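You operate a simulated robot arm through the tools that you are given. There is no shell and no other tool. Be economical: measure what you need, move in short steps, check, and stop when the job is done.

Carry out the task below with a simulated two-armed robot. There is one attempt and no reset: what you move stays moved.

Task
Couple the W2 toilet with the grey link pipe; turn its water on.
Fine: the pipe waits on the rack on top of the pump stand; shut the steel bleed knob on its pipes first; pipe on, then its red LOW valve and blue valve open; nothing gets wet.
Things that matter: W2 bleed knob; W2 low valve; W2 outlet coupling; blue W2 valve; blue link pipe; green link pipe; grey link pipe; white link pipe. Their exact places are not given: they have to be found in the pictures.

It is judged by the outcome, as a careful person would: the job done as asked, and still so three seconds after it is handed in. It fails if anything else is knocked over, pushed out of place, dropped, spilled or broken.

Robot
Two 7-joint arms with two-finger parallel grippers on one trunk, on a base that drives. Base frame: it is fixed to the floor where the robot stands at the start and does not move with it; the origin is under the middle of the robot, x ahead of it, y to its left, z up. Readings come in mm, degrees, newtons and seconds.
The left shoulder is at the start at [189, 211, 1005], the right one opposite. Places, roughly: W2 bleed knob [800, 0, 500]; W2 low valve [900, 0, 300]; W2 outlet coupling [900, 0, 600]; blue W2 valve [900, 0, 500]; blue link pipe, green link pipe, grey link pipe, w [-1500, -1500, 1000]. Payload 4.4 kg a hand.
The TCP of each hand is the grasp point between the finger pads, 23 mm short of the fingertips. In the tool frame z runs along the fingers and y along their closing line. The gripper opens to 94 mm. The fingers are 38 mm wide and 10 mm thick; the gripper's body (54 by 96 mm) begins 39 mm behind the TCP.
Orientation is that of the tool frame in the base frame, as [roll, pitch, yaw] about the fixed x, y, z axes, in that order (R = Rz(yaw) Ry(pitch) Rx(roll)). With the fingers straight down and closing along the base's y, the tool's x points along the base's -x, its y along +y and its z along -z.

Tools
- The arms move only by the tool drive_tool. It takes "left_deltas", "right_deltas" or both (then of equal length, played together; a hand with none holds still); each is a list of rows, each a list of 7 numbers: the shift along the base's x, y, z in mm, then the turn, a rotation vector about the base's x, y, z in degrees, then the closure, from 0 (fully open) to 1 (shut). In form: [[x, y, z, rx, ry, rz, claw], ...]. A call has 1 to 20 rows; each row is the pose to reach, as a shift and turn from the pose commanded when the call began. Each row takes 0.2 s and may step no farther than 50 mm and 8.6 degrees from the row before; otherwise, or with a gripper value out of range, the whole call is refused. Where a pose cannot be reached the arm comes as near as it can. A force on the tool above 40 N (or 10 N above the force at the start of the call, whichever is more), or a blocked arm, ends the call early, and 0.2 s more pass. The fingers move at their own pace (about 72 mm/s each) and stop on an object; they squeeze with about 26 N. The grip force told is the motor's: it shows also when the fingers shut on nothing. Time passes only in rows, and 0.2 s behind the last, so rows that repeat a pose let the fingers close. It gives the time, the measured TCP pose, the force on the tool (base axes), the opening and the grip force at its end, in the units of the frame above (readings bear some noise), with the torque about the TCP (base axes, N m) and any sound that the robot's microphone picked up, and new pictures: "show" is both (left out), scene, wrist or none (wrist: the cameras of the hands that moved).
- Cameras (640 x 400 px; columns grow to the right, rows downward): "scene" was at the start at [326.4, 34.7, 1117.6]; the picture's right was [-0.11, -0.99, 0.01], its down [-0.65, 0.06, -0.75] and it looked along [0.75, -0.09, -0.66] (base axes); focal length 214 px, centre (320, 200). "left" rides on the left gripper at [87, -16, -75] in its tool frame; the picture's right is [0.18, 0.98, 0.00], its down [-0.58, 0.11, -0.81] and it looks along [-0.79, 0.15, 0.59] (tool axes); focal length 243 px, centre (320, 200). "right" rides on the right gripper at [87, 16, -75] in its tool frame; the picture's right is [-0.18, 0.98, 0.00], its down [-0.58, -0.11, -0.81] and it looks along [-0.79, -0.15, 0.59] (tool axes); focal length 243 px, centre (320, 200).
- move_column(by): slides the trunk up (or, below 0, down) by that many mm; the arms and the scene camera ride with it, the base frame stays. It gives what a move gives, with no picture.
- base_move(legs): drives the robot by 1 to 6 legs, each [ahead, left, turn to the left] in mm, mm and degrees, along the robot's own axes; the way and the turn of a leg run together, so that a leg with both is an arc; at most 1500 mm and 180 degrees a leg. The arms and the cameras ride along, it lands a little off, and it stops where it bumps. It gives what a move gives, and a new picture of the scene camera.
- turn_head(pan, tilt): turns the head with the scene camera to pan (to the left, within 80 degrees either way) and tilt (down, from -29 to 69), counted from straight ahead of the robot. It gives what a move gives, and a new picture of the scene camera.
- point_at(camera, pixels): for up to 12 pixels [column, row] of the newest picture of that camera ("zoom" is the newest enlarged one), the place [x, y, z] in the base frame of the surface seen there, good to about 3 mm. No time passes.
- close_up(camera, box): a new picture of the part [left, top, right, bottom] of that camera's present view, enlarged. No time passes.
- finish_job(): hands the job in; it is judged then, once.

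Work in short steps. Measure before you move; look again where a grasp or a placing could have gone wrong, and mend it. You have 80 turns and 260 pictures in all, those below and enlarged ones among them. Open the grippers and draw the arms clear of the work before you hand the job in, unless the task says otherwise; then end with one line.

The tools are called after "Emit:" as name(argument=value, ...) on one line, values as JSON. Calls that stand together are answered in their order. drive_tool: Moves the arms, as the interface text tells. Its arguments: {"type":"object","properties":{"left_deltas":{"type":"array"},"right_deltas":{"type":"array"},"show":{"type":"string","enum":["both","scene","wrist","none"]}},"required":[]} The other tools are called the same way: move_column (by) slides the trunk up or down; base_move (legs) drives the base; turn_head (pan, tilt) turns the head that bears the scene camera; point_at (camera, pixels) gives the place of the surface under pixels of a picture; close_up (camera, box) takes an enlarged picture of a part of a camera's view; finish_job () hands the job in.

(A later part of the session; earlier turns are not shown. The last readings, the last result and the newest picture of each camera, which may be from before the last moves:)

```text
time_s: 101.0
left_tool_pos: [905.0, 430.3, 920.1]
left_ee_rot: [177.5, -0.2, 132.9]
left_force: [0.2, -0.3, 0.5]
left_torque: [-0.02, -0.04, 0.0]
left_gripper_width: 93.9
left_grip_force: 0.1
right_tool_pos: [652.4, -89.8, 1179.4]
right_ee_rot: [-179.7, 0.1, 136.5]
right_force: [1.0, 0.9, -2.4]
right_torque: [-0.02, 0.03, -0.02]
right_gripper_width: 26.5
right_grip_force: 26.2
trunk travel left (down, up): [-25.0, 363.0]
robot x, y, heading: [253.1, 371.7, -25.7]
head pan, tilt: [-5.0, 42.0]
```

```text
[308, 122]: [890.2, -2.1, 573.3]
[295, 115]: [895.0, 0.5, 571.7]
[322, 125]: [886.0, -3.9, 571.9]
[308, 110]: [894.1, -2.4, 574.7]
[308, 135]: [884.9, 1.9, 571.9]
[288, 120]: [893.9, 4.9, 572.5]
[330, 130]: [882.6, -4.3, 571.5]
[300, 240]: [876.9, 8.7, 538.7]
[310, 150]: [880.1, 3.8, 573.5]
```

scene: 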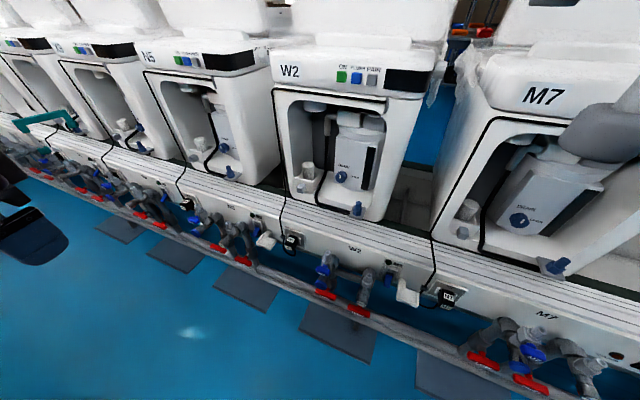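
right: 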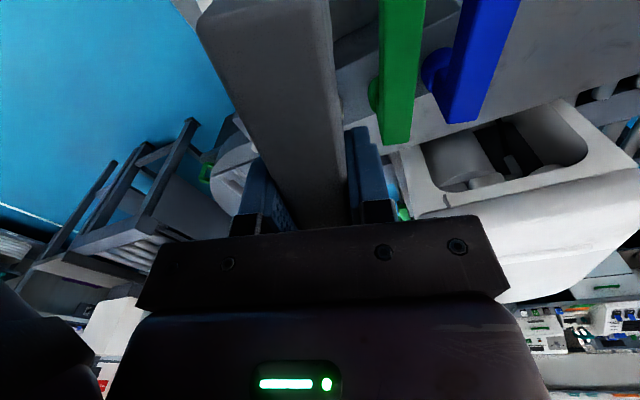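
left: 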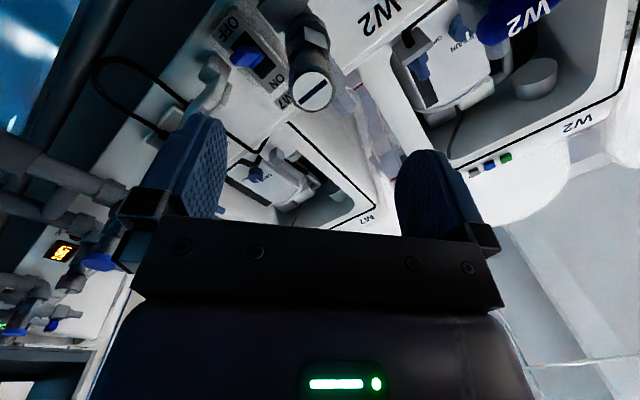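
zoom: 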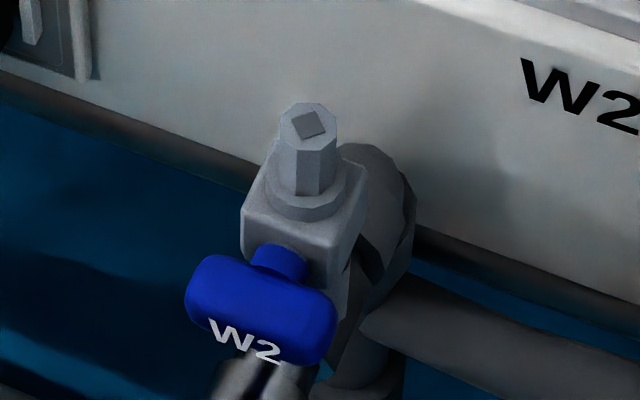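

Spout top centre (889.5,-0.5,572.5), post top centre (946,-149,655.5): 159 mm apart, as the pipe's feet. I go to a pre-position 110 mm in front of the goal, at TCP (845,28,765), with yaw 110.8°.

Emit:
drive_tool(right_deltas=[[39, 24, 0, 0, 0, -5.2, 1], [77, 47, 0, 0, 0, -10.3, 1], [116, 71, 0, 0, 0, -15.4, 1], [154, 94, 0, 0, 0, -20.6, 1], [193, 118, 0, 0, 0, -25.7, 1], [193, 118, -45, 0, 0, -25.7, 1], [193, 118, -90, 0, 0, -25.7, 1], [193, 118, -135, 0, 0, -25.7, 1], [193, 118, -180, 0, 0, -25.7, 1], [193, 118, -225, 0, 0, -25.7, 1], [193, 118, -270, 0, 0, -25.7, 1], [193, 118, -315, 0, 0, -25.7, 1], [193, 118, -360, 0, 0, -25.7, 1], [193, 118, -400, 0, 0, -25.7, 1], [193, 118, -400, 0, 0, -25.7, 1]])

```text
time_s: 104.2
left_tool_pos: [903.6, 430.5, 919.8]
left_ee_rot: [177.5, -0.1, 133.0]
left_force: [-0.2, 0.4, -0.1]
left_torque: [0.01, -0.03, 0.0]
left_gripper_width: 93.8
left_grip_force: 0.0
right_tool_pos: [844.7, 27.9, 779.6]
right_ee_rot: [-179.8, 0.1, 110.8]
right_force: [0.7, 0.6, -1.7]
right_torque: [-0.01, 0.03, 0.01]
right_gripper_width: 26.6
right_grip_force: 26.1
trunk travel left (down, up): [-25.0, 363.0]
robot x, y, heading: [251.8, 371.8, -25.7]
head pan, tilt: [-5.0, 42.0]
```

scene: 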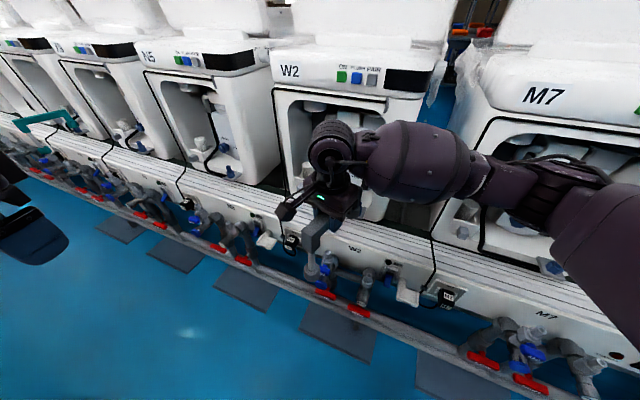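
right: 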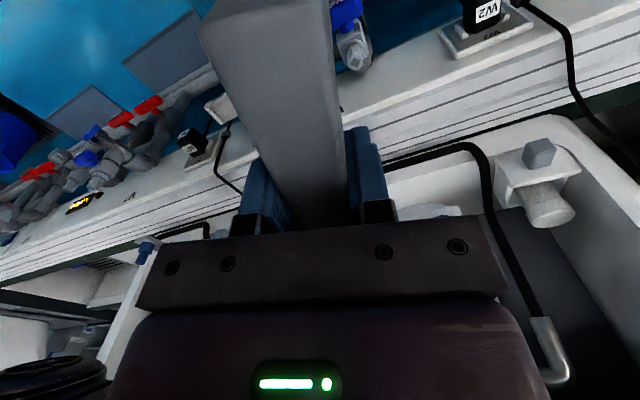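

The pipe is in front of the spout. I zoom on the near foot to measure it against the hand.

Emit:
close_up(camera="scene", box=[285, 215, 357, 295])

Emit:
point_at(camera="zoom", pixels=[[135, 240], [115, 240], [155, 240], [140, 180], [140, 195], [135, 265], [160, 130], [125, 195], [152, 195]])

```text
5.00 times, centred on (321, 255) of scene
```

zoom: 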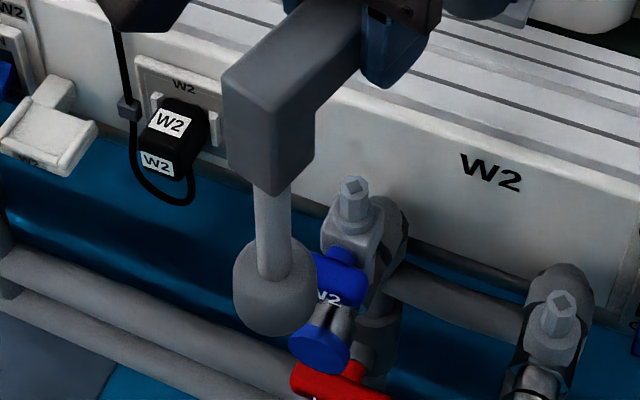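

```text
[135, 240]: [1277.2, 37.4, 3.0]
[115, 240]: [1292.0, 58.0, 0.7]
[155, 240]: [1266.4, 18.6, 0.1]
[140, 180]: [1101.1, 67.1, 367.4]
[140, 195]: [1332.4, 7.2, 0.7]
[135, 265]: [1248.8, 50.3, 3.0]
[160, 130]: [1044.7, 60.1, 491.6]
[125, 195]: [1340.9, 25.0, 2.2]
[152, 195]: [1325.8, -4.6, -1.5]
```

Now the foot is at (275,290), the tube at (272,220) in this zoom; I measure those.

Emit:
point_at(camera="zoom", pixels=[[258, 220], [272, 220], [288, 220], [273, 200], [240, 285], [275, 300], [312, 285], [275, 325], [250, 255], [275, 258], [298, 255], [238, 90]])

```text
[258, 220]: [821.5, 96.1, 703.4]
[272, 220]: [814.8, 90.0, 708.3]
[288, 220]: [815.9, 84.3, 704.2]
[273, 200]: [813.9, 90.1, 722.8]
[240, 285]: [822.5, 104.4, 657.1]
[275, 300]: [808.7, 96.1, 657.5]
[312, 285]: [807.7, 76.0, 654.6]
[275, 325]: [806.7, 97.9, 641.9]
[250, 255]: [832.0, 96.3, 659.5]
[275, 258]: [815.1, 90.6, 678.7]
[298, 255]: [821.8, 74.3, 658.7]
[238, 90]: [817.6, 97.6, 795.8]
```

Foot A is where predicted, (822,86.5). I move forward 110 mm along the normal to stand over spout and post.

Emit:
drive_tool(right_deltas=[[17, -22, 0, 0, 0, 0, 1], [34, -44, 0, 0, 0, 0, 1], [51, -66, 0, 0, 0, 0, 1], [67.1, -87.1, 0, 0, 0, 0, 1], [67.1, -87.1, 0, 0, 0, 0, 1]])

Emit:
close_up(camera="scene", box=[305, 180, 385, 280])

```text
time_s: 105.4
left_tool_pos: [903.8, 431.9, 920.0]
left_ee_rot: [177.4, -0.1, 133.0]
left_force: [0.2, -0.5, 0.3]
left_torque: [0.03, 0.03, 0.02]
left_gripper_width: 94.0
left_grip_force: 0.0
right_tool_pos: [913.3, -58.4, 779.1]
right_ee_rot: [-179.8, 0.1, 110.8]
right_force: [-0.7, 0.1, -2.2]
right_torque: [0.02, 0.01, 0.0]
right_gripper_width: 26.3
right_grip_force: 26.0
trunk travel left (down, up): [-25.0, 363.0]
robot x, y, heading: [252.3, 371.1, -25.4]
head pan, tilt: [-5.0, 42.0]
```

scene: 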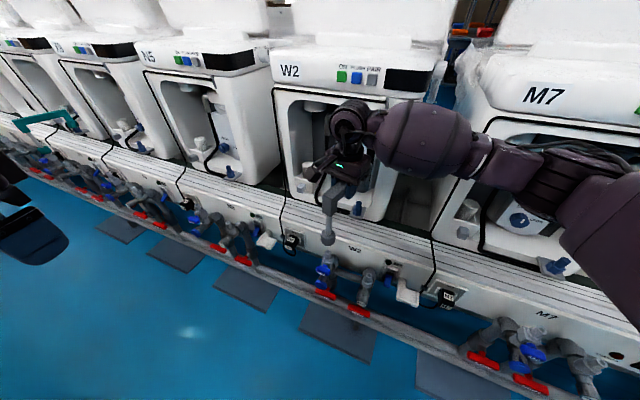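
right: 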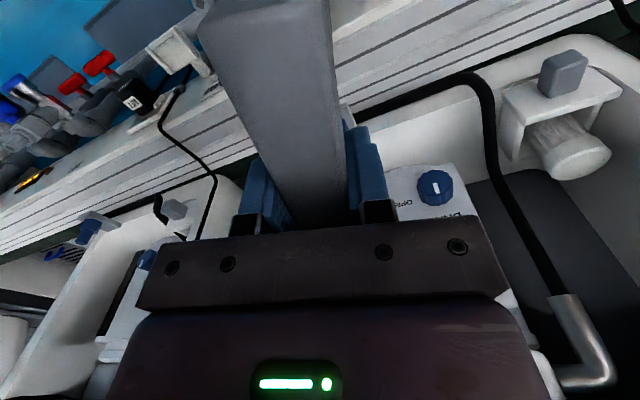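

```text
4.00 times, centred on (345, 230) of scene
```

zoom: 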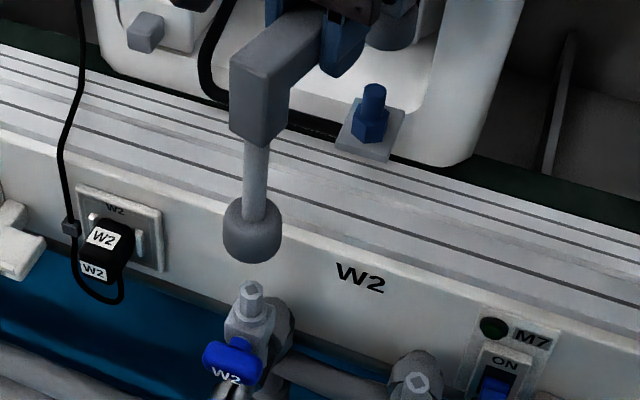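

Foot A at (252,230) hangs over the spout (250,290), foot B at (390,35) over the post (374,95). I measure both.

Emit:
point_at(camera="zoom", pixels=[[245, 175], [256, 175], [267, 175], [226, 230], [252, 235], [280, 230], [366, 38], [390, 40], [412, 35], [390, 48], [250, 288], [374, 87]])

```text
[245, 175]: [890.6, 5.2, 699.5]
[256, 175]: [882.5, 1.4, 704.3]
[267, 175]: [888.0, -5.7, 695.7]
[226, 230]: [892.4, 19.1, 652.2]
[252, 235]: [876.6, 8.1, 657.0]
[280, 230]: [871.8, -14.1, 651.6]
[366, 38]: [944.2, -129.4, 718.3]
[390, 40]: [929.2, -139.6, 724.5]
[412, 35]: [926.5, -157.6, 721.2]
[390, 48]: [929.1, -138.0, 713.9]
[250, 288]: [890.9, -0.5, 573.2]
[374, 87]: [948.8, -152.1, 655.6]
```

Both feet agree with their posts to within ~3 mm. I lower in 8 mm steps, watching the force.

Emit:
drive_tool(right_deltas=[[0, 0, -8, 0, 0, 0, 1], [0, 0, -16, 0, 0, 0, 1], [0, 0, -24, 0, 0, 0, 1], [0, 0, -32, 0, 0, 0, 1], [0, 0, -40, 0, 0, 0, 1], [0, 0, -46, 0, 0, 0, 1], [0, 0, -46, 0, 0, 0, 1]], show="scene")

Emit:
close_up(camera="scene", box=[305, 190, 385, 280])

```text
time_s: 107.0
left_tool_pos: [903.3, 429.5, 921.3]
left_ee_rot: [177.5, -0.1, 133.0]
left_force: [-0.3, -0.1, -0.5]
left_torque: [0.01, 0.0, -0.01]
left_gripper_width: 93.8
left_grip_force: 0.1
right_tool_pos: [912.2, -58.9, 734.3]
right_ee_rot: [-179.9, 0.0, 110.8]
right_force: [0.0, -1.0, -2.0]
right_torque: [0.01, 0.02, 0.01]
right_gripper_width: 26.6
right_grip_force: 26.4
trunk travel left (down, up): [-25.0, 363.0]
robot x, y, heading: [252.0, 375.8, -25.7]
head pan, tilt: [-5.0, 42.0]
```

scene: 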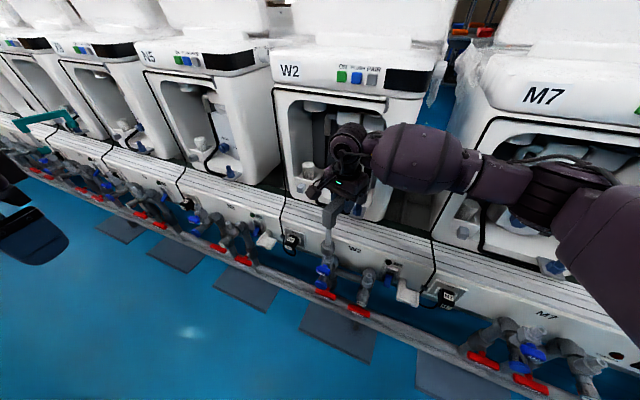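

```text
4.44 times, centred on (345, 235) of scene
```

zoom: 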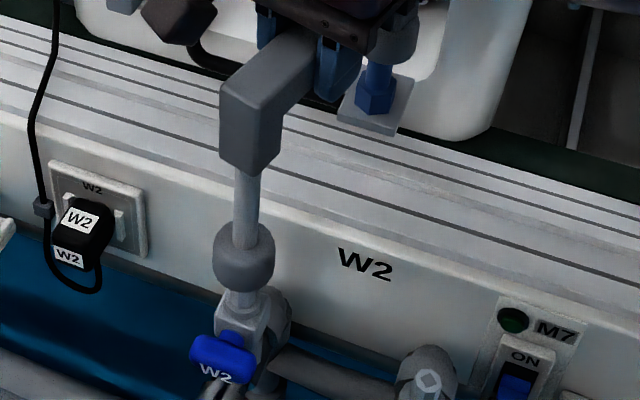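

The feet are just above the posts, no force. I continue down in 4 mm steps toward TCP z≈705.

Emit:
drive_tool(right_deltas=[[0, 0, -4, 0, 0, 0, 1], [0, 0, -8, 0, 0, 0, 1], [0, 0, -12, 0, 0, 0, 1], [0, 0, -16, 0, 0, 0, 1], [0, 0, -20, 0, 0, 0, 1], [0, 0, -24, 0, 0, 0, 1], [0, 0, -28, 0, 0, 0, 1], [0, 0, -28, 0, 0, 0, 1]], show="scene")

Emit:
close_up(camera="scene", box=[305, 190, 385, 280])

```text
time_s: 108.8
left_tool_pos: [902.9, 431.3, 921.6]
left_ee_rot: [177.5, 0.0, 132.9]
left_force: [-0.3, -0.1, -0.2]
left_torque: [-0.01, 0.0, -0.02]
left_gripper_width: 93.9
left_grip_force: 0.0
right_tool_pos: [912.6, -58.7, 707.7]
right_ee_rot: [-179.9, 0.2, 110.8]
right_force: [-0.7, 1.7, 5.7]
right_torque: [-0.66, -0.18, 0.0]
right_gripper_width: 26.2
right_grip_force: 25.9
trunk travel left (down, up): [-25.0, 363.0]
robot x, y, heading: [251.7, 373.1, -25.5]
head pan, tilt: [-5.0, 42.0]
```

scene: 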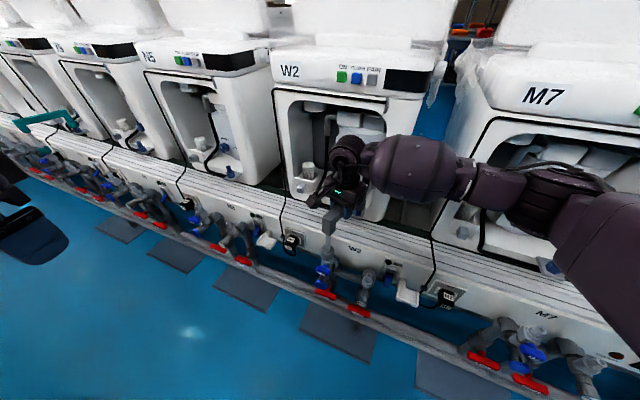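

```text
4.44 times, centred on (345, 235) of scene
```

zoom: 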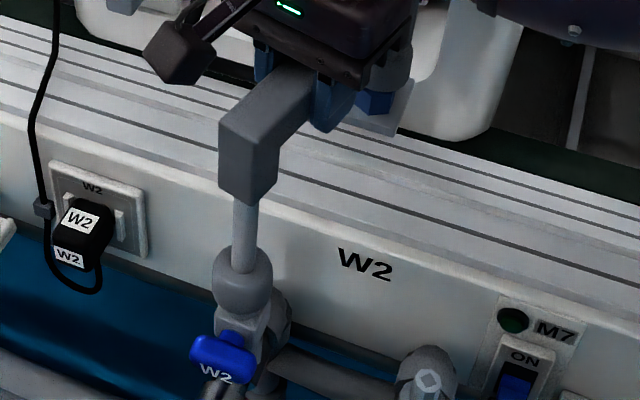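

Contact shows (≈8 N) at z 707.7, both cups over their posts. I press a few mm more to make sure it is seated.

Emit:
drive_tool(right_deltas=[[0, 0, -3, 0, 0, 0, 1], [0, 0, -6, 0, 0, 0, 1], [0, 0, -9, 0, 0, 0, 1], [0, 0, -9, 0, 0, 0, 1]], show="scene")

Emit:
close_up(camera="scene", box=[305, 200, 385, 280])

Emit:
close_up(camera="scene", box=[10, 95, 90, 165])

```text
time_s: 109.7
left_tool_pos: [903.4, 431.6, 921.2]
left_ee_rot: [177.5, 0.0, 132.9]
left_force: [-1.2, 0.8, 0.7]
left_torque: [-0.01, 0.02, -0.03]
left_gripper_width: 94.0
left_grip_force: 0.1
right_tool_pos: [915.4, -57.7, 705.8]
right_ee_rot: [179.4, 0.3, 110.8]
right_force: [-3.2, 1.0, 23.9]
right_torque: [0.39, 0.19, -0.16]
right_gripper_width: 26.5
right_grip_force: 25.9
trunk travel left (down, up): [-25.0, 363.0]
robot x, y, heading: [253.5, 372.1, -25.6]
head pan, tilt: [-5.0, 42.0]
stopped in row 4 (right hand): the force on the tool passed its limit at 41 N (the readings are from after the stop); the commanded pose is now the measured one
```

scene: 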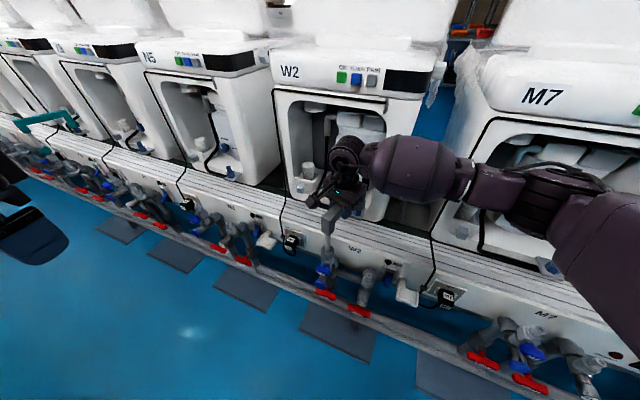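

```text
5.00 times, centred on (345, 240) of scene
```

zoom: 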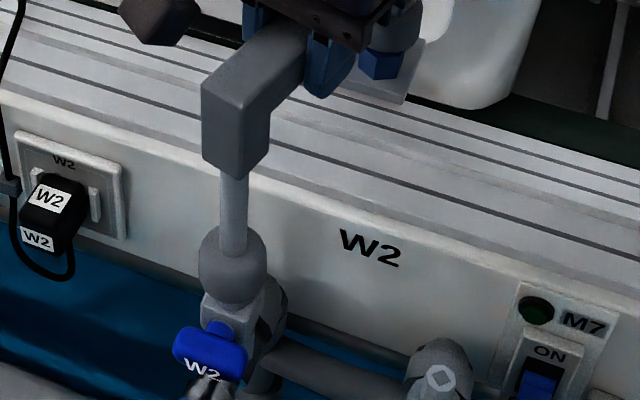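

```text
5.71 times, centred on (50, 130) of scene
```

zoom: 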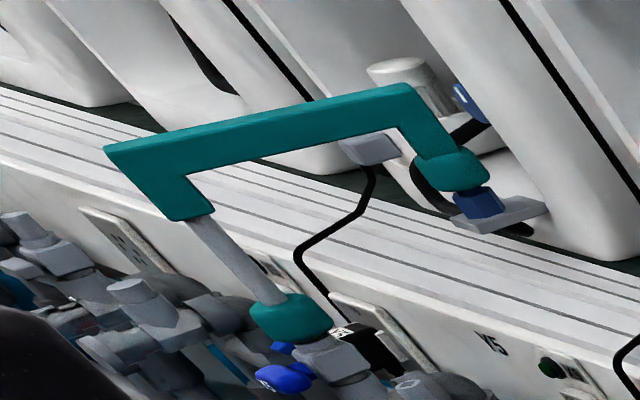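

Firm stop at TCP z 706, like the teal link (bar top ≈723). The link is seated; I open and withdraw upward, then away from the toilet.

Emit:
drive_tool(right_deltas=[[0, 0, 2, 0, 0, 0, 0.4], [0, 0, 2, 0, 0, 0, 0.4], [0, 0, 2, 0, 0, 0, 0.4], [0, 0, 20, 0, 0, 0, 0.4], [0, 0, 45, 0, 0, 0, 0.4], [0, 0, 85, 0, 0, 0, 0.4], [-17, 22, 120, 0, 0, 0, 0.4], [-42, 55, 140, 0, 0, 0, 0.4], [-67, 87, 160, 0, 0, 0, 0.4], [-95, 115, 180, 0, 0, 0, 0.4], [-120, 140, 200, 0, 0, 0, 0.4]])

Emit:
close_up(camera="scene", box=[300, 180, 396, 280])

```text
time_s: 112.0
left_tool_pos: [903.6, 431.3, 921.1]
left_ee_rot: [177.5, 0.0, 133.0]
left_force: [0.5, -0.7, 0.4]
left_torque: [-0.03, 0.03, 0.04]
left_gripper_width: 94.1
left_grip_force: 0.1
right_tool_pos: [794.7, 80.9, 902.5]
right_ee_rot: [179.7, 0.1, 110.7]
right_force: [-0.4, 0.1, 0.9]
right_torque: [-0.01, 0.0, -0.01]
right_gripper_width: 56.5
right_grip_force: 0.1
trunk travel left (down, up): [-25.0, 363.0]
robot x, y, heading: [251.4, 367.5, -25.9]
head pan, tilt: [-5.0, 42.0]
```

scene: 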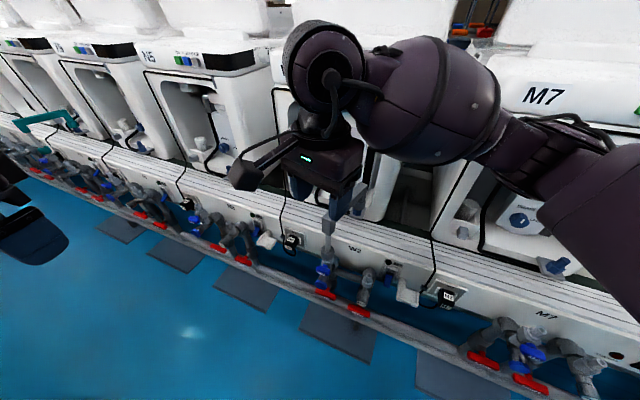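
right: 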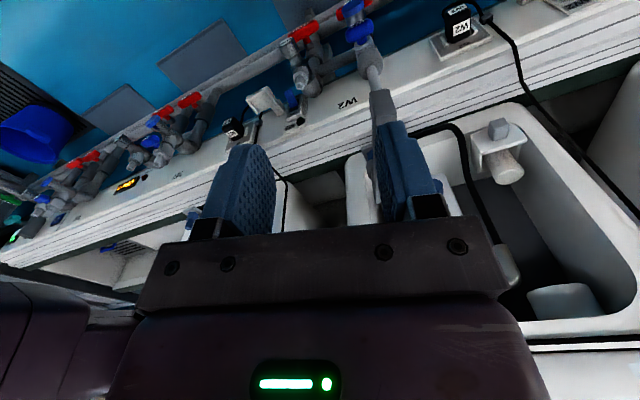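

```text
4.00 times, centred on (348, 230) of scene
```

zoom: 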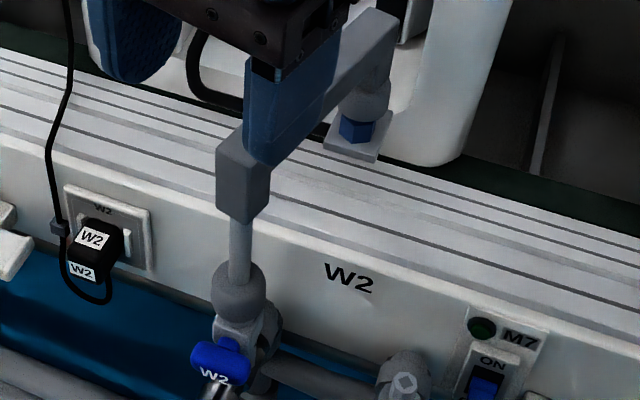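

The link sits on both posts and stays. Next the valves. I park the right hand to the right, and shift the base to the stance that worked for the left arm.

Emit:
drive_tool(right_deltas=[[-35, 20, 20, 0, 0, 5, 0], [-65, 15, 40, 0, 0, 10, 0], [-90, -20, 60, 0, 0, 15, 0], [-110, -60, 80, 0, 0, 20, 0], [-130, -95, 80, 0, 0, 25, 0], [-155, -125, 80, 0, 0, 30, 0], [-175, -155, 80, 0, 0, 35, 0]], show="none")

Emit:
base_move(legs=[[0, 0, -9], [-141, -190, 0]])

Emit:
turn_head(pan=10, tilt=48)

```text
time_s: 113.7
left_tool_pos: [902.6, 429.3, 919.9]
left_ee_rot: [177.4, -0.1, 133.0]
left_force: [0.5, -0.6, -0.5]
left_torque: [-0.01, 0.0, 0.02]
left_gripper_width: 94.0
left_grip_force: 0.1
right_tool_pos: [618.5, -74.2, 982.6]
right_ee_rot: [179.9, 0.2, 145.8]
right_force: [-0.4, -0.6, -0.7]
right_torque: [0.03, 0.02, -0.03]
right_gripper_width: 94.1
right_grip_force: 0.1
trunk travel left (down, up): [-25.0, 363.0]
robot x, y, heading: [252.2, 374.7, -25.4]
head pan, tilt: [-5.0, 42.0]
```

```text
time_s: 116.6
left_tool_pos: [679.1, 249.3, 919.5]
left_ee_rot: [177.5, -0.1, 124.0]
left_force: [0.0, 0.1, 0.7]
left_torque: [0.0, -0.03, -0.02]
left_gripper_width: 94.3
left_grip_force: 0.0
right_tool_pos: [318.2, -205.0, 982.2]
right_ee_rot: [179.6, 0.2, 136.6]
right_force: [-0.4, 0.7, 0.5]
right_torque: [0.01, 0.0, -0.01]
right_gripper_width: 94.0
right_grip_force: 0.0
trunk travel left (down, up): [-25.0, 363.0]
robot x, y, heading: [26.6, 294.0, -34.8]
head pan, tilt: [-5.0, 42.0]
```

scene: 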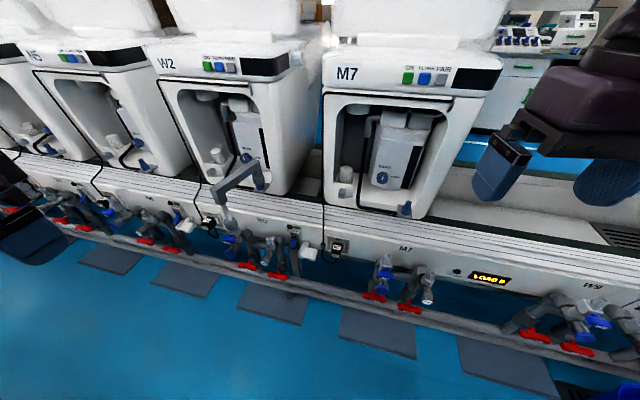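

```text
time_s: 117.4
left_tool_pos: [678.5, 248.9, 920.0]
left_ee_rot: [177.5, -0.1, 124.0]
left_force: [0.3, 0.5, 0.6]
left_torque: [-0.02, -0.02, -0.03]
left_gripper_width: 94.0
left_grip_force: 0.1
right_tool_pos: [317.9, -205.1, 982.6]
right_ee_rot: [179.6, 0.2, 136.7]
right_force: [0.6, -0.2, 0.8]
right_torque: [0.02, 0.0, -0.02]
right_gripper_width: 94.0
right_grip_force: 0.1
trunk travel left (down, up): [-25.0, 363.0]
robot x, y, heading: [25.9, 293.3, -34.6]
head pan, tilt: [10.0, 48.0]
```

scene: 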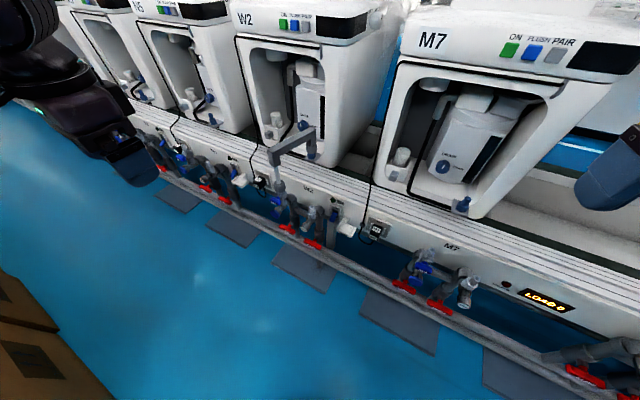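

I enlarge the W2 pipes and measure the LOW handle, spindle, rails and the blue handle.

Emit:
close_up(camera="scene", box=[264, 190, 328, 250])

Emit:
close_up(camera="scene", box=[265, 190, 305, 240])

```text
6.67 times, centred on (296, 220) of scene
```

zoom: 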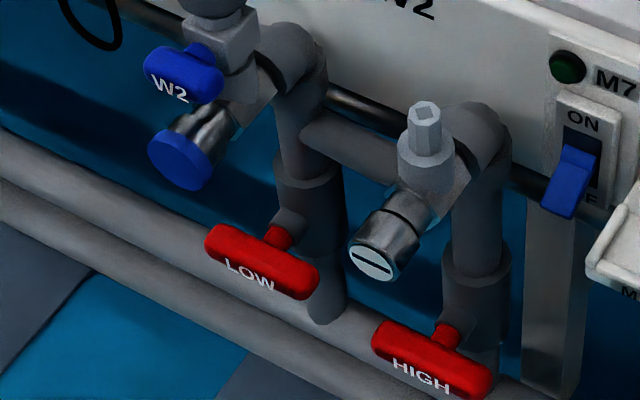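

```text
8.00 times, centred on (285, 215) of scene
```

zoom: 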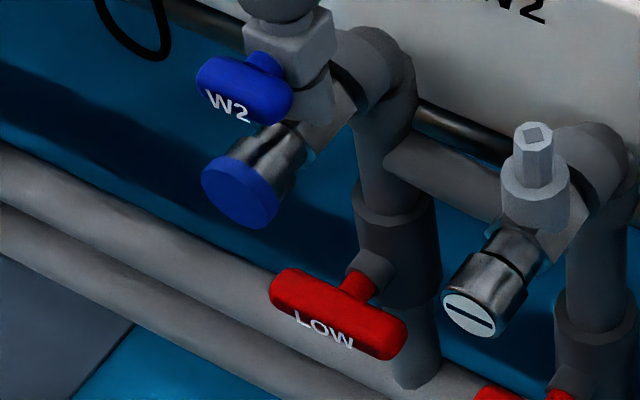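

The bleed slot shows level. I measure LOW and blue handles and the rails in this zoom.

Emit:
point_at(camera="zoom", pixels=[[280, 290], [338, 312], [396, 342], [335, 285], [362, 283], [150, 200], [100, 260], [207, 80], [245, 88], [285, 105], [264, 66], [240, 195]])

```text
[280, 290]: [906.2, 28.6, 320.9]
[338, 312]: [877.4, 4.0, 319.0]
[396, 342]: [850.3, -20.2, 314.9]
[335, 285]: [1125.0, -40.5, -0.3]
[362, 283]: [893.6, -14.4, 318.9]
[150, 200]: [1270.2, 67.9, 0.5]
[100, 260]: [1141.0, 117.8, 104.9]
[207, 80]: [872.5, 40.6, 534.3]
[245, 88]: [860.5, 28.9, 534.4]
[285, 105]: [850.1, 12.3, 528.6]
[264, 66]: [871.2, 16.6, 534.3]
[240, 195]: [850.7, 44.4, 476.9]
```

LOW's handle centre is about (877.5,4,318), lying along the row, so closed. I bring the left hand down in front of it (tool-down, n≈330, z≈325).

Emit:
drive_tool(left_deltas=[[12, -14, -30, 0, 0, 1, 0], [24, -27, -76, 0, 0, 2, 0], [36, -41, -122, 0, 0, 3, 0], [48, -54, -168, 0, 0, 3.5, 0], [60, -68, -214, 0, 0, 3.5, 0], [73, -82, -260, 0, 0, 3.5, 0], [73, -82, -306, 0, 0, 3.5, 0], [73, -82, -352, 0, 0, 3.5, 0], [73, -82, -398, 0, 0, 3.5, 0], [73, -82, -444, 0, 0, 3.5, 0], [73, -82, -490, 0, 0, 3.5, 0], [73, -82, -536, 0, 0, 3.5, 0], [73, -82, -582, 0, 0, 3.5, 0], [73, -82, -595, 0, 0, 3.5, 0], [73, -82, -595, 0, 0, 3.5, 0]], show="none")

Emit:
drive_tool(left_deltas=[[5, -7, 0, -5.92, -4.6, 0, 0], [10, -13, 0, -11.85, -9.2, 0, 0], [15, -20, 0, -17.8, -13.8, 0, 0], [20, -26, 0, -23.7, -18.4, 0, 0], [25, -33, 0, -29.6, -23, 0, 0], [30, -39, 0, -35.5, -27.6, 0, 0], [35, -46, 0, -41.5, -32.2, 0, 0], [40, -52, 0, -47.4, -36.8, 0, 0], [45, -59, 0, -53.3, -41.4, 0, 0], [50, -66, 0, -59.2, -46, 0, 0], [55, -72, 0, -65.2, -50.6, 0, 0], [61, -79, -4, -71.1, -55.2, 0, 0], [61, -79, -4, -71.1, -55.2, 0, 0]])

```text
time_s: 120.6
left_tool_pos: [751.7, 166.9, 324.9]
left_ee_rot: [177.5, -0.1, 127.5]
left_force: [-0.8, -0.8, -0.2]
left_torque: [-0.02, 0.0, 0.01]
left_gripper_width: 94.0
left_grip_force: 0.1
right_tool_pos: [318.0, -203.2, 981.5]
right_ee_rot: [179.7, 0.2, 136.7]
right_force: [0.9, 0.7, 0.5]
right_torque: [0.02, 0.01, -0.02]
right_gripper_width: 94.1
right_grip_force: 0.1
trunk travel left (down, up): [-25.0, 363.0]
robot x, y, heading: [28.4, 296.5, -34.9]
head pan, tilt: [10.0, 48.0]
```

```text
time_s: 123.4
left_tool_pos: [792.8, 87.0, 365.2]
left_ee_rot: [84.2, 89.7, 34.5]
left_force: [0.2, 0.5, -0.3]
left_torque: [-0.04, 0.03, 0.03]
left_gripper_width: 93.9
left_grip_force: 0.1
left hand out of reach, approached as far as the arm can: row 11, 12, 13
right_tool_pos: [318.2, -204.4, 982.3]
right_ee_rot: [179.8, 0.2, 136.7]
right_force: [-0.3, -0.4, -0.2]
right_torque: [0.0, 0.02, 0.01]
right_gripper_width: 93.9
right_grip_force: 0.0
trunk travel left (down, up): [-25.0, 363.0]
robot x, y, heading: [26.7, 294.1, -34.7]
head pan, tilt: [10.0, 48.0]
```

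scene: 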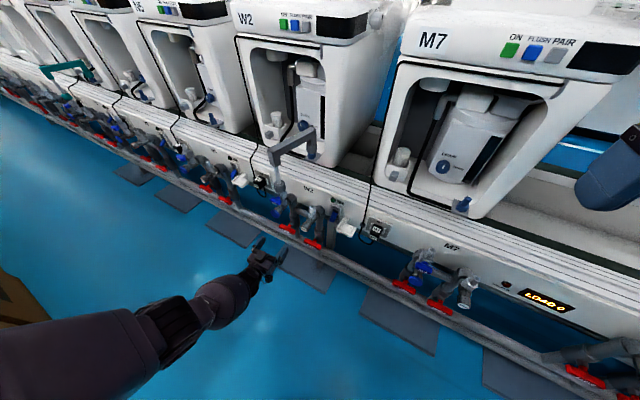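
left: 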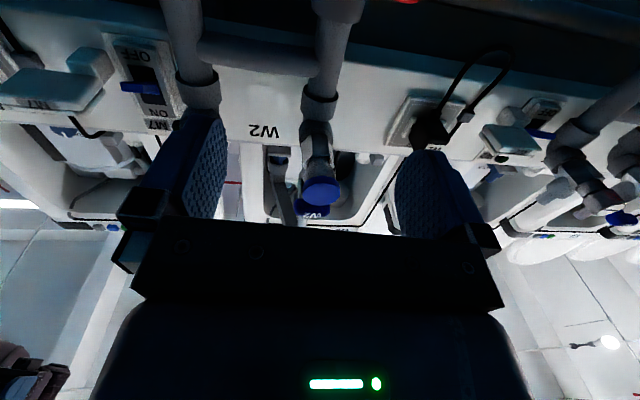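

The hand levels only down to z 365: the wrist is out of reach. I tip it back down and retract, lower the trunk 25 mm, and bring the base nearer.

Emit:
drive_tool(left_deltas=[[-18, 9, 0, 5.92, 4.6, 0, 0], [-36, 17, 0, 11.85, 9.2, 0, 0], [-55, 26, 0, 17.8, 13.8, 0, 0], [-73, 35, 0, 23.7, 18.4, 0, 0], [-91, 44, 0, 29.6, 23, 0, 0], [-110, 52, 0, 35.5, 27.6, 0, 0], [-128, 61, -5, 41.5, 32.2, 0, 0], [-146, 70, -10, 47.4, 36.8, 0, 0], [-164, 79, -15, 53.3, 41.4, 0, 0], [-183, 87, -20, 59.2, 46, 0, 0], [-201, 96, -25, 65.2, 50.6, 0, 0], [-219, 105, -25, 71.1, 55.2, 0, 0], [-219, 105, -25, 71.1, 55.2, 0, 0]], show="none")

Emit:
move_column(by=-24)

Emit:
base_move(legs=[[198, 69, 0]])

```text
time_s: 126.2
left_tool_pos: [574.3, 191.0, 339.6]
left_ee_rot: [177.4, -0.2, 127.5]
left_force: [0.0, -0.6, -0.4]
left_torque: [0.01, 0.0, -0.01]
left_gripper_width: 94.0
left_grip_force: 0.1
right_tool_pos: [318.6, -204.7, 981.6]
right_ee_rot: [179.7, 0.2, 136.7]
right_force: [-0.4, 0.2, 0.1]
right_torque: [-0.02, 0.01, 0.0]
right_gripper_width: 93.9
right_grip_force: 0.1
trunk travel left (down, up): [-25.0, 363.0]
robot x, y, heading: [28.2, 296.7, -34.8]
head pan, tilt: [10.0, 48.0]
```

```text
time_s: 126.9
left_tool_pos: [574.9, 190.1, 316.4]
left_ee_rot: [177.5, 0.0, 127.4]
left_force: [-0.1, -0.8, 0.6]
left_torque: [0.03, -0.04, -0.02]
left_gripper_width: 94.1
left_grip_force: 0.0
right_tool_pos: [317.6, -204.6, 958.1]
right_ee_rot: [179.7, 0.3, 136.7]
right_force: [-0.1, 0.1, 0.4]
right_torque: [-0.01, -0.01, 0.03]
right_gripper_width: 94.1
right_grip_force: 0.3
trunk travel left (down, up): [-1.0, 387.0]
robot x, y, heading: [25.3, 295.0, -34.8]
head pan, tilt: [10.0, 48.0]
```

```text
time_s: 128.5
left_tool_pos: [774.8, 136.7, 315.5]
left_ee_rot: [177.5, -0.2, 127.4]
left_force: [0.0, -0.7, -0.6]
left_torque: [0.01, 0.03, -0.01]
left_gripper_width: 94.0
left_grip_force: 0.0
right_tool_pos: [518.6, -260.0, 958.4]
right_ee_rot: [179.7, 0.3, 136.7]
right_force: [-0.1, -0.6, 0.1]
right_torque: [-0.01, -0.02, 0.03]
right_gripper_width: 94.0
right_grip_force: 0.1
trunk travel left (down, up): [-1.0, 387.0]
robot x, y, heading: [225.6, 241.9, -34.8]
head pan, tilt: [10.0, 48.0]
```

scene: 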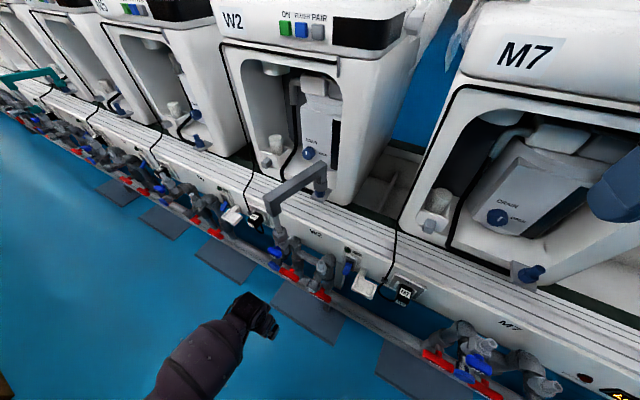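

Now the left hand is at n≈367, r≈696. I pitch it level to a stand-off at n≈440, z≈318.

Emit:
drive_tool(left_deltas=[[-5, 7, 5, -5.92, -4.6, 0, 0], [-8, 10, 5, -11.85, -9.2, 0, 0], [-10, 13, 5, -17.8, -13.8, 0, 0], [-6, 8, 5, -23.7, -18.4, 0, 0], [-2, 3, 5, -29.6, -23, 0, 0], [4, -5, 5, -35.5, -27.6, 0, 0], [10, -13, 5, -41.5, -32.2, 0, 0], [16, -21, 5, -47.4, -36.8, 0, 0], [23, -30, 5, -53.3, -41.4, 0, 0], [30, -39, 5, -59.2, -46, 0, 0], [38, -49, 5, -65.2, -50.6, 0, 0], [45, -58, 3, -71.1, -55.2, 0, 0], [45, -58, 3, -71.1, -55.2, 0, 0]])

```text
time_s: 129.6
left_tool_pos: [839.6, 69.5, 367.0]
left_ee_rot: [175.6, 40.6, 125.4]
left_force: [-0.2, 0.9, 0.2]
left_torque: [0.0, -0.01, 0.02]
left_gripper_width: 93.9
left_grip_force: 0.0
right_tool_pos: [519.8, -261.0, 955.5]
right_ee_rot: [179.8, -0.1, 136.7]
right_force: [-0.2, -0.5, 0.2]
right_torque: [0.06, 0.06, -0.01]
right_gripper_width: 94.2
right_grip_force: 0.0
trunk travel left (down, up): [-1.0, 387.0]
robot x, y, heading: [226.1, 239.3, -34.9]
head pan, tilt: [10.0, 48.0]
stopped in row 5 (left hand): the arm was blocked; the commanded pose is now the measured one
```

scene: 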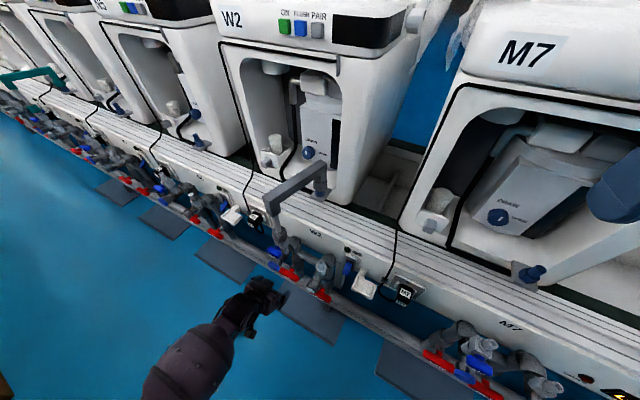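
left: 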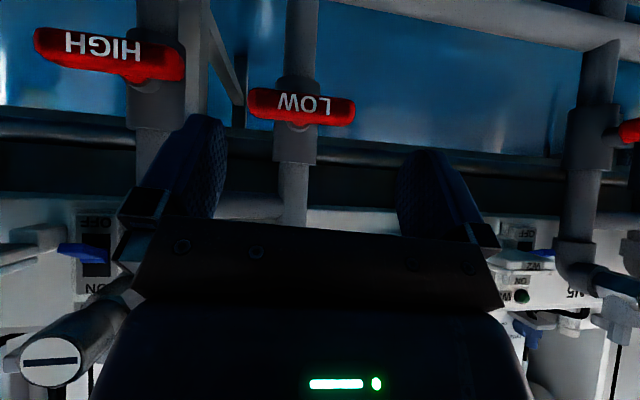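

Blocked again by my own base, hand free at n≈460. Rather than a level grip, I'll push the LOW lever's left end down with closed fingers tilted ~35° below level; that needs little wrist room. I go to a stand-off above-left of the lever, closing the fingers.

Emit:
drive_tool(left_deltas=[[8, 3, 2, -3.8, -2.95, 0, 0.5], [16, 6, 4, -7.6, -5.9, 0, 1], [25, 10, 6, -11.4, -8.85, 0, 1], [33, 13, 8, -11.4, -8.85, 0, 1], [33, 13, 8, -11.4, -8.85, 0, 1], [33, 13, 8, -11.4, -8.85, 0, 1]])

```text
time_s: 131.0
left_tool_pos: [867.3, 87.2, 374.6]
left_ee_rot: [174.8, 54.4, 124.7]
left_force: [-0.1, 0.4, -0.5]
left_torque: [0.03, -0.02, 0.0]
left_gripper_width: 0.0
left_grip_force: 26.4
right_tool_pos: [518.2, -260.1, 956.8]
right_ee_rot: [179.6, 0.2, 136.7]
right_force: [0.5, 0.8, 0.8]
right_torque: [0.03, 0.03, -0.02]
right_gripper_width: 93.9
right_grip_force: 0.0
trunk travel left (down, up): [-1.0, 387.0]
robot x, y, heading: [225.7, 241.0, -34.7]
head pan, tilt: [10.0, 48.0]
```

scene: 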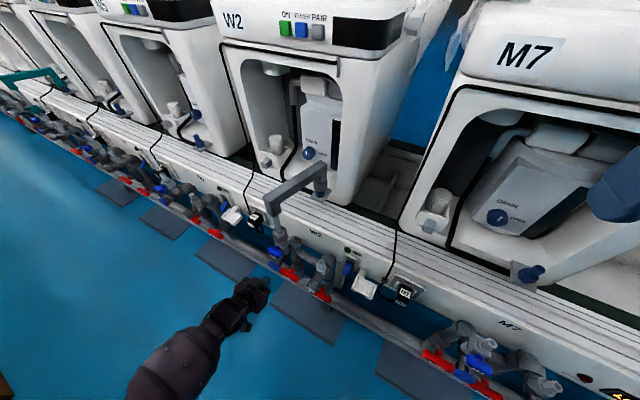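
left: 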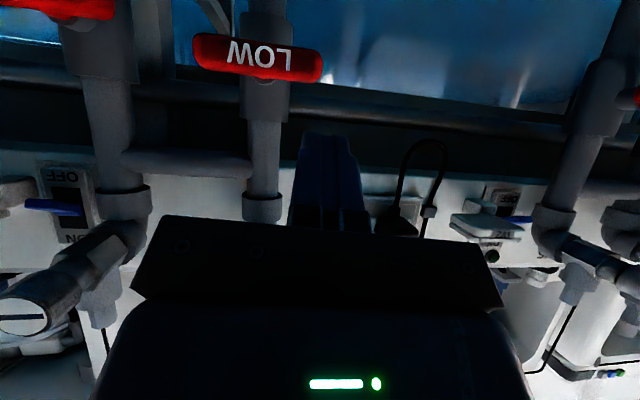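

The hand is free with fingers closed. I measure the LOW handle in the wrist view: ends (200,50),(318,66), centre (258,58), spindle socket (262,90).

Emit:
point_at(camera="left", pixels=[[198, 50], [228, 55], [258, 60], [290, 64], [317, 66], [258, 42], [260, 78], [265, 100], [285, 100], [245, 100], [265, 170]])

```text
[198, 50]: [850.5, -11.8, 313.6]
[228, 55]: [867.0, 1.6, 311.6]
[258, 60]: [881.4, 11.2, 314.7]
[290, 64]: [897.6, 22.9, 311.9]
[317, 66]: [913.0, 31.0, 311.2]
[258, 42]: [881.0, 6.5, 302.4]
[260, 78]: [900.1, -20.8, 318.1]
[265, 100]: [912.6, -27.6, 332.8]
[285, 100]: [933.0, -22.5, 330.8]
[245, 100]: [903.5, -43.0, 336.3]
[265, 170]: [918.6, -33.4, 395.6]
```

Handle centre: r≈700, z≈316, n≈543; half-length ~39. I push forward over the left end, then down to about 30° and check.

Emit:
drive_tool(left_deltas=[[22, -31, 0, 0, 0, 0, 1], [44.4, -63, 0, 0, 0, 0, 1], [44.4, -63, -10, 0, 0, 0, 1], [44.4, -63, -20.6, 0, 0, 0, 1], [45.9, -61.8, -27.6, 0, 0, 0, 1], [45.9, -61.8, -34.6, 0, 0, 0, 1], [45.9, -61.8, -34.6, 0, 0, 0, 1]])

```text
time_s: 132.6
left_tool_pos: [913.0, 25.2, 339.4]
left_ee_rot: [174.6, 54.4, 124.8]
left_force: [2.8, 1.8, 1.5]
left_torque: [0.0, -0.03, 0.06]
left_gripper_width: 0.0
left_grip_force: 26.1
right_tool_pos: [518.4, -259.2, 957.4]
right_ee_rot: [179.7, 0.2, 136.7]
right_force: [1.2, -1.4, 0.3]
right_torque: [0.0, 0.0, 0.01]
right_gripper_width: 94.2
right_grip_force: 0.2
trunk travel left (down, up): [-1.0, 387.0]
robot x, y, heading: [223.0, 240.2, -34.8]
head pan, tilt: [10.0, 48.0]
```

scene: 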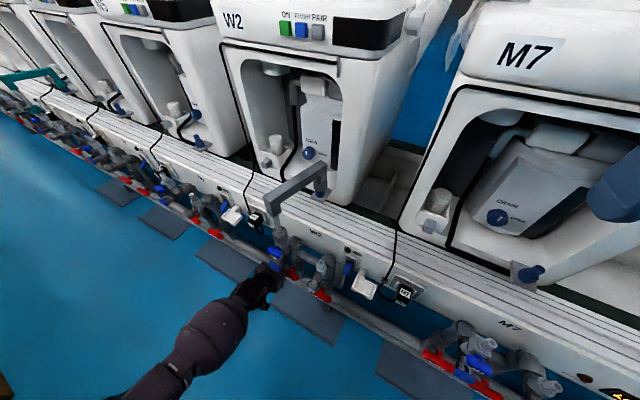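
left: 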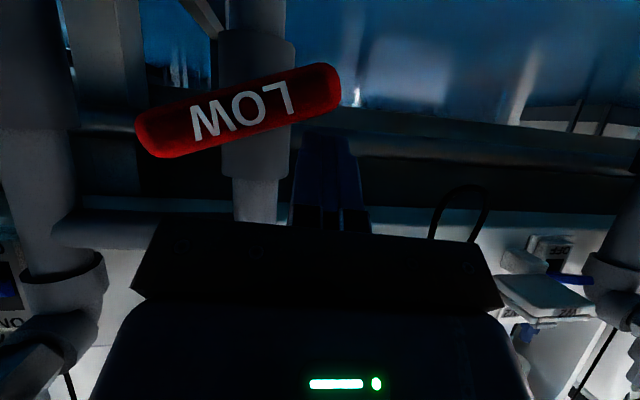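

The lever is turning freely, its left end going down. I continue along the arc to upright.

Emit:
drive_tool(left_deltas=[[-1, -1, -7, 0, 0, 0, 1], [-4, -3, -13, 0, 0, 0, 1], [-8, -6, -18, 0, 0, 0, 1], [-12.6, -9.8, -22, 0, 0, 0, 1], [-15, -11.6, -23, 0, 0, 0, 1], [-15, -11.6, -23, 0, 0, 0, 1]], show="wrist")

```text
time_s: 134.0
left_tool_pos: [910.3, 27.8, 320.6]
left_ee_rot: [172.6, 54.6, 123.1]
left_force: [-0.3, -0.4, 0.4]
left_torque: [-0.03, 0.05, 0.03]
left_gripper_width: 0.0
left_grip_force: 26.0
right_tool_pos: [517.4, -252.4, 962.7]
right_ee_rot: [-179.9, 0.6, 136.7]
right_force: [0.4, 0.3, 1.5]
right_torque: [-0.01, 0.0, 0.02]
right_gripper_width: 94.2
right_grip_force: 0.0
trunk travel left (down, up): [-1.0, 387.0]
robot x, y, heading: [223.5, 243.0, -34.7]
head pan, tilt: [10.0, 48.0]
```

left: 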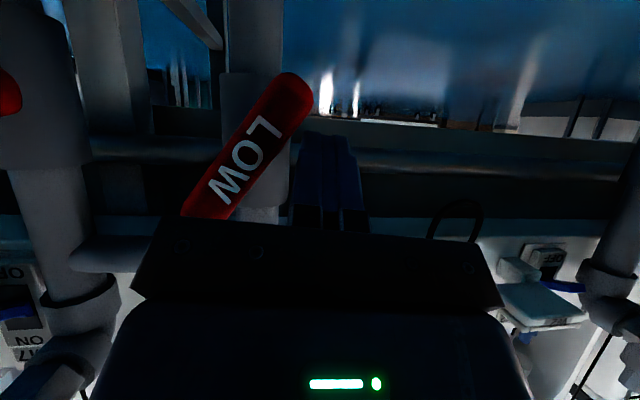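

The lever is at about 55°, but my arm is hindered by its own base 18 mm short in the row direction. I shift the base slightly so the hand carries on −20 mm along the row.

Emit:
base_move(legs=[[-7, -22, 0]])

Emit:
drive_tool(left_deltas=[[0, 0, 0, 0, 0, 0, 1]], show="wrist")

```text
time_s: 134.9
left_tool_pos: [901.4, 24.8, 314.1]
left_ee_rot: [171.6, 53.7, 122.9]
left_force: [-0.1, -0.2, 0.2]
left_torque: [0.0, 0.01, 0.0]
left_gripper_width: 0.2
left_grip_force: 26.2
right_tool_pos: [506.7, -270.9, 956.4]
right_ee_rot: [179.9, 0.1, 136.9]
right_force: [-0.9, -0.2, 0.5]
right_torque: [0.01, -0.01, -0.02]
right_gripper_width: 93.8
right_grip_force: 0.1
trunk travel left (down, up): [-1.0, 387.0]
robot x, y, heading: [214.4, 228.0, -34.7]
head pan, tilt: [10.0, 48.0]
stopped in leg 1: the force on the tool passed its limit at 54 N (the readings are from after the stop); the commanded pose is now the measured one
```

scene: 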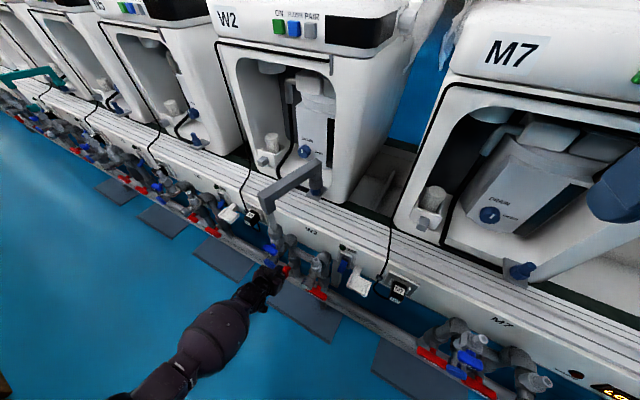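

```text
time_s: 135.3
left_tool_pos: [903.4, 24.0, 316.6]
left_ee_rot: [171.4, 53.9, 122.9]
left_force: [0.0, -0.6, -0.6]
left_torque: [0.01, 0.02, 0.0]
left_gripper_width: 0.2
left_grip_force: 26.4
right_tool_pos: [506.5, -268.3, 957.8]
right_ee_rot: [179.8, 0.2, 136.8]
right_force: [-0.9, -0.1, 0.4]
right_torque: [-0.02, 0.01, -0.02]
right_gripper_width: 94.0
right_grip_force: 0.0
trunk travel left (down, up): [-1.0, 387.0]
robot x, y, heading: [210.7, 227.9, -34.8]
head pan, tilt: [10.0, 48.0]
```

left: 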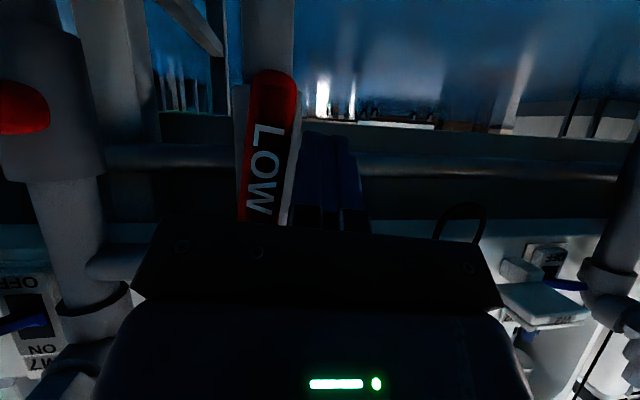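

Force peaked at 54 N: the lever has reached its stop, in line with the riser. I back the hand off and check.

Emit:
drive_tool(left_deltas=[[6, 5, 5, 0, 0, 0, 1], [-10, 26, 8, 0, 0, 0, 1], [-27, 47, 10, 0, 0, 0, 1], [-43, 68, 12, 0, 0, 0, 1]], show="wrist")

Emit:
close_up(camera="scene", box=[250, 230, 338, 310])

```text
time_s: 136.3
left_tool_pos: [859.8, 90.7, 328.1]
left_ee_rot: [171.4, 54.0, 122.8]
left_force: [-1.0, 0.5, 0.3]
left_torque: [0.01, -0.01, 0.03]
left_gripper_width: 0.0
left_grip_force: 25.7
right_tool_pos: [505.6, -269.7, 957.4]
right_ee_rot: [179.8, 0.1, 136.8]
right_force: [0.0, 0.5, -0.6]
right_torque: [-0.01, 0.02, -0.03]
right_gripper_width: 94.1
right_grip_force: 0.0
trunk travel left (down, up): [-1.0, 387.0]
robot x, y, heading: [213.8, 228.5, -34.8]
head pan, tilt: [10.0, 48.0]
```

left: 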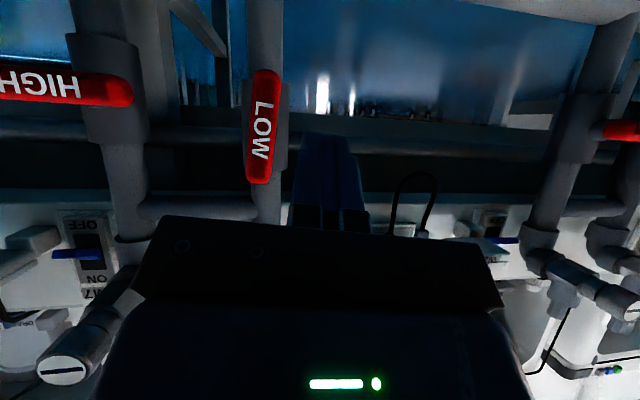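

```text
5.00 times, centred on (294, 270) of scene
```

zoom: 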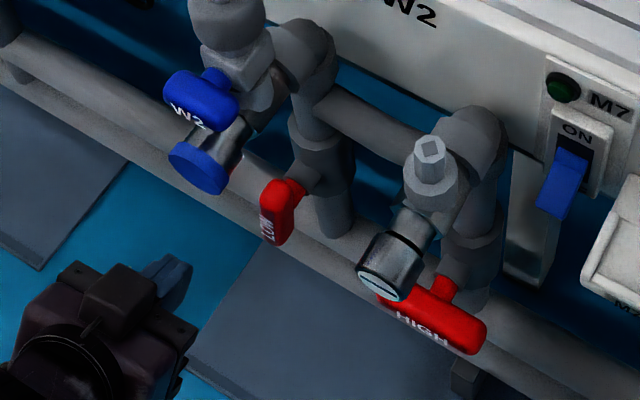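

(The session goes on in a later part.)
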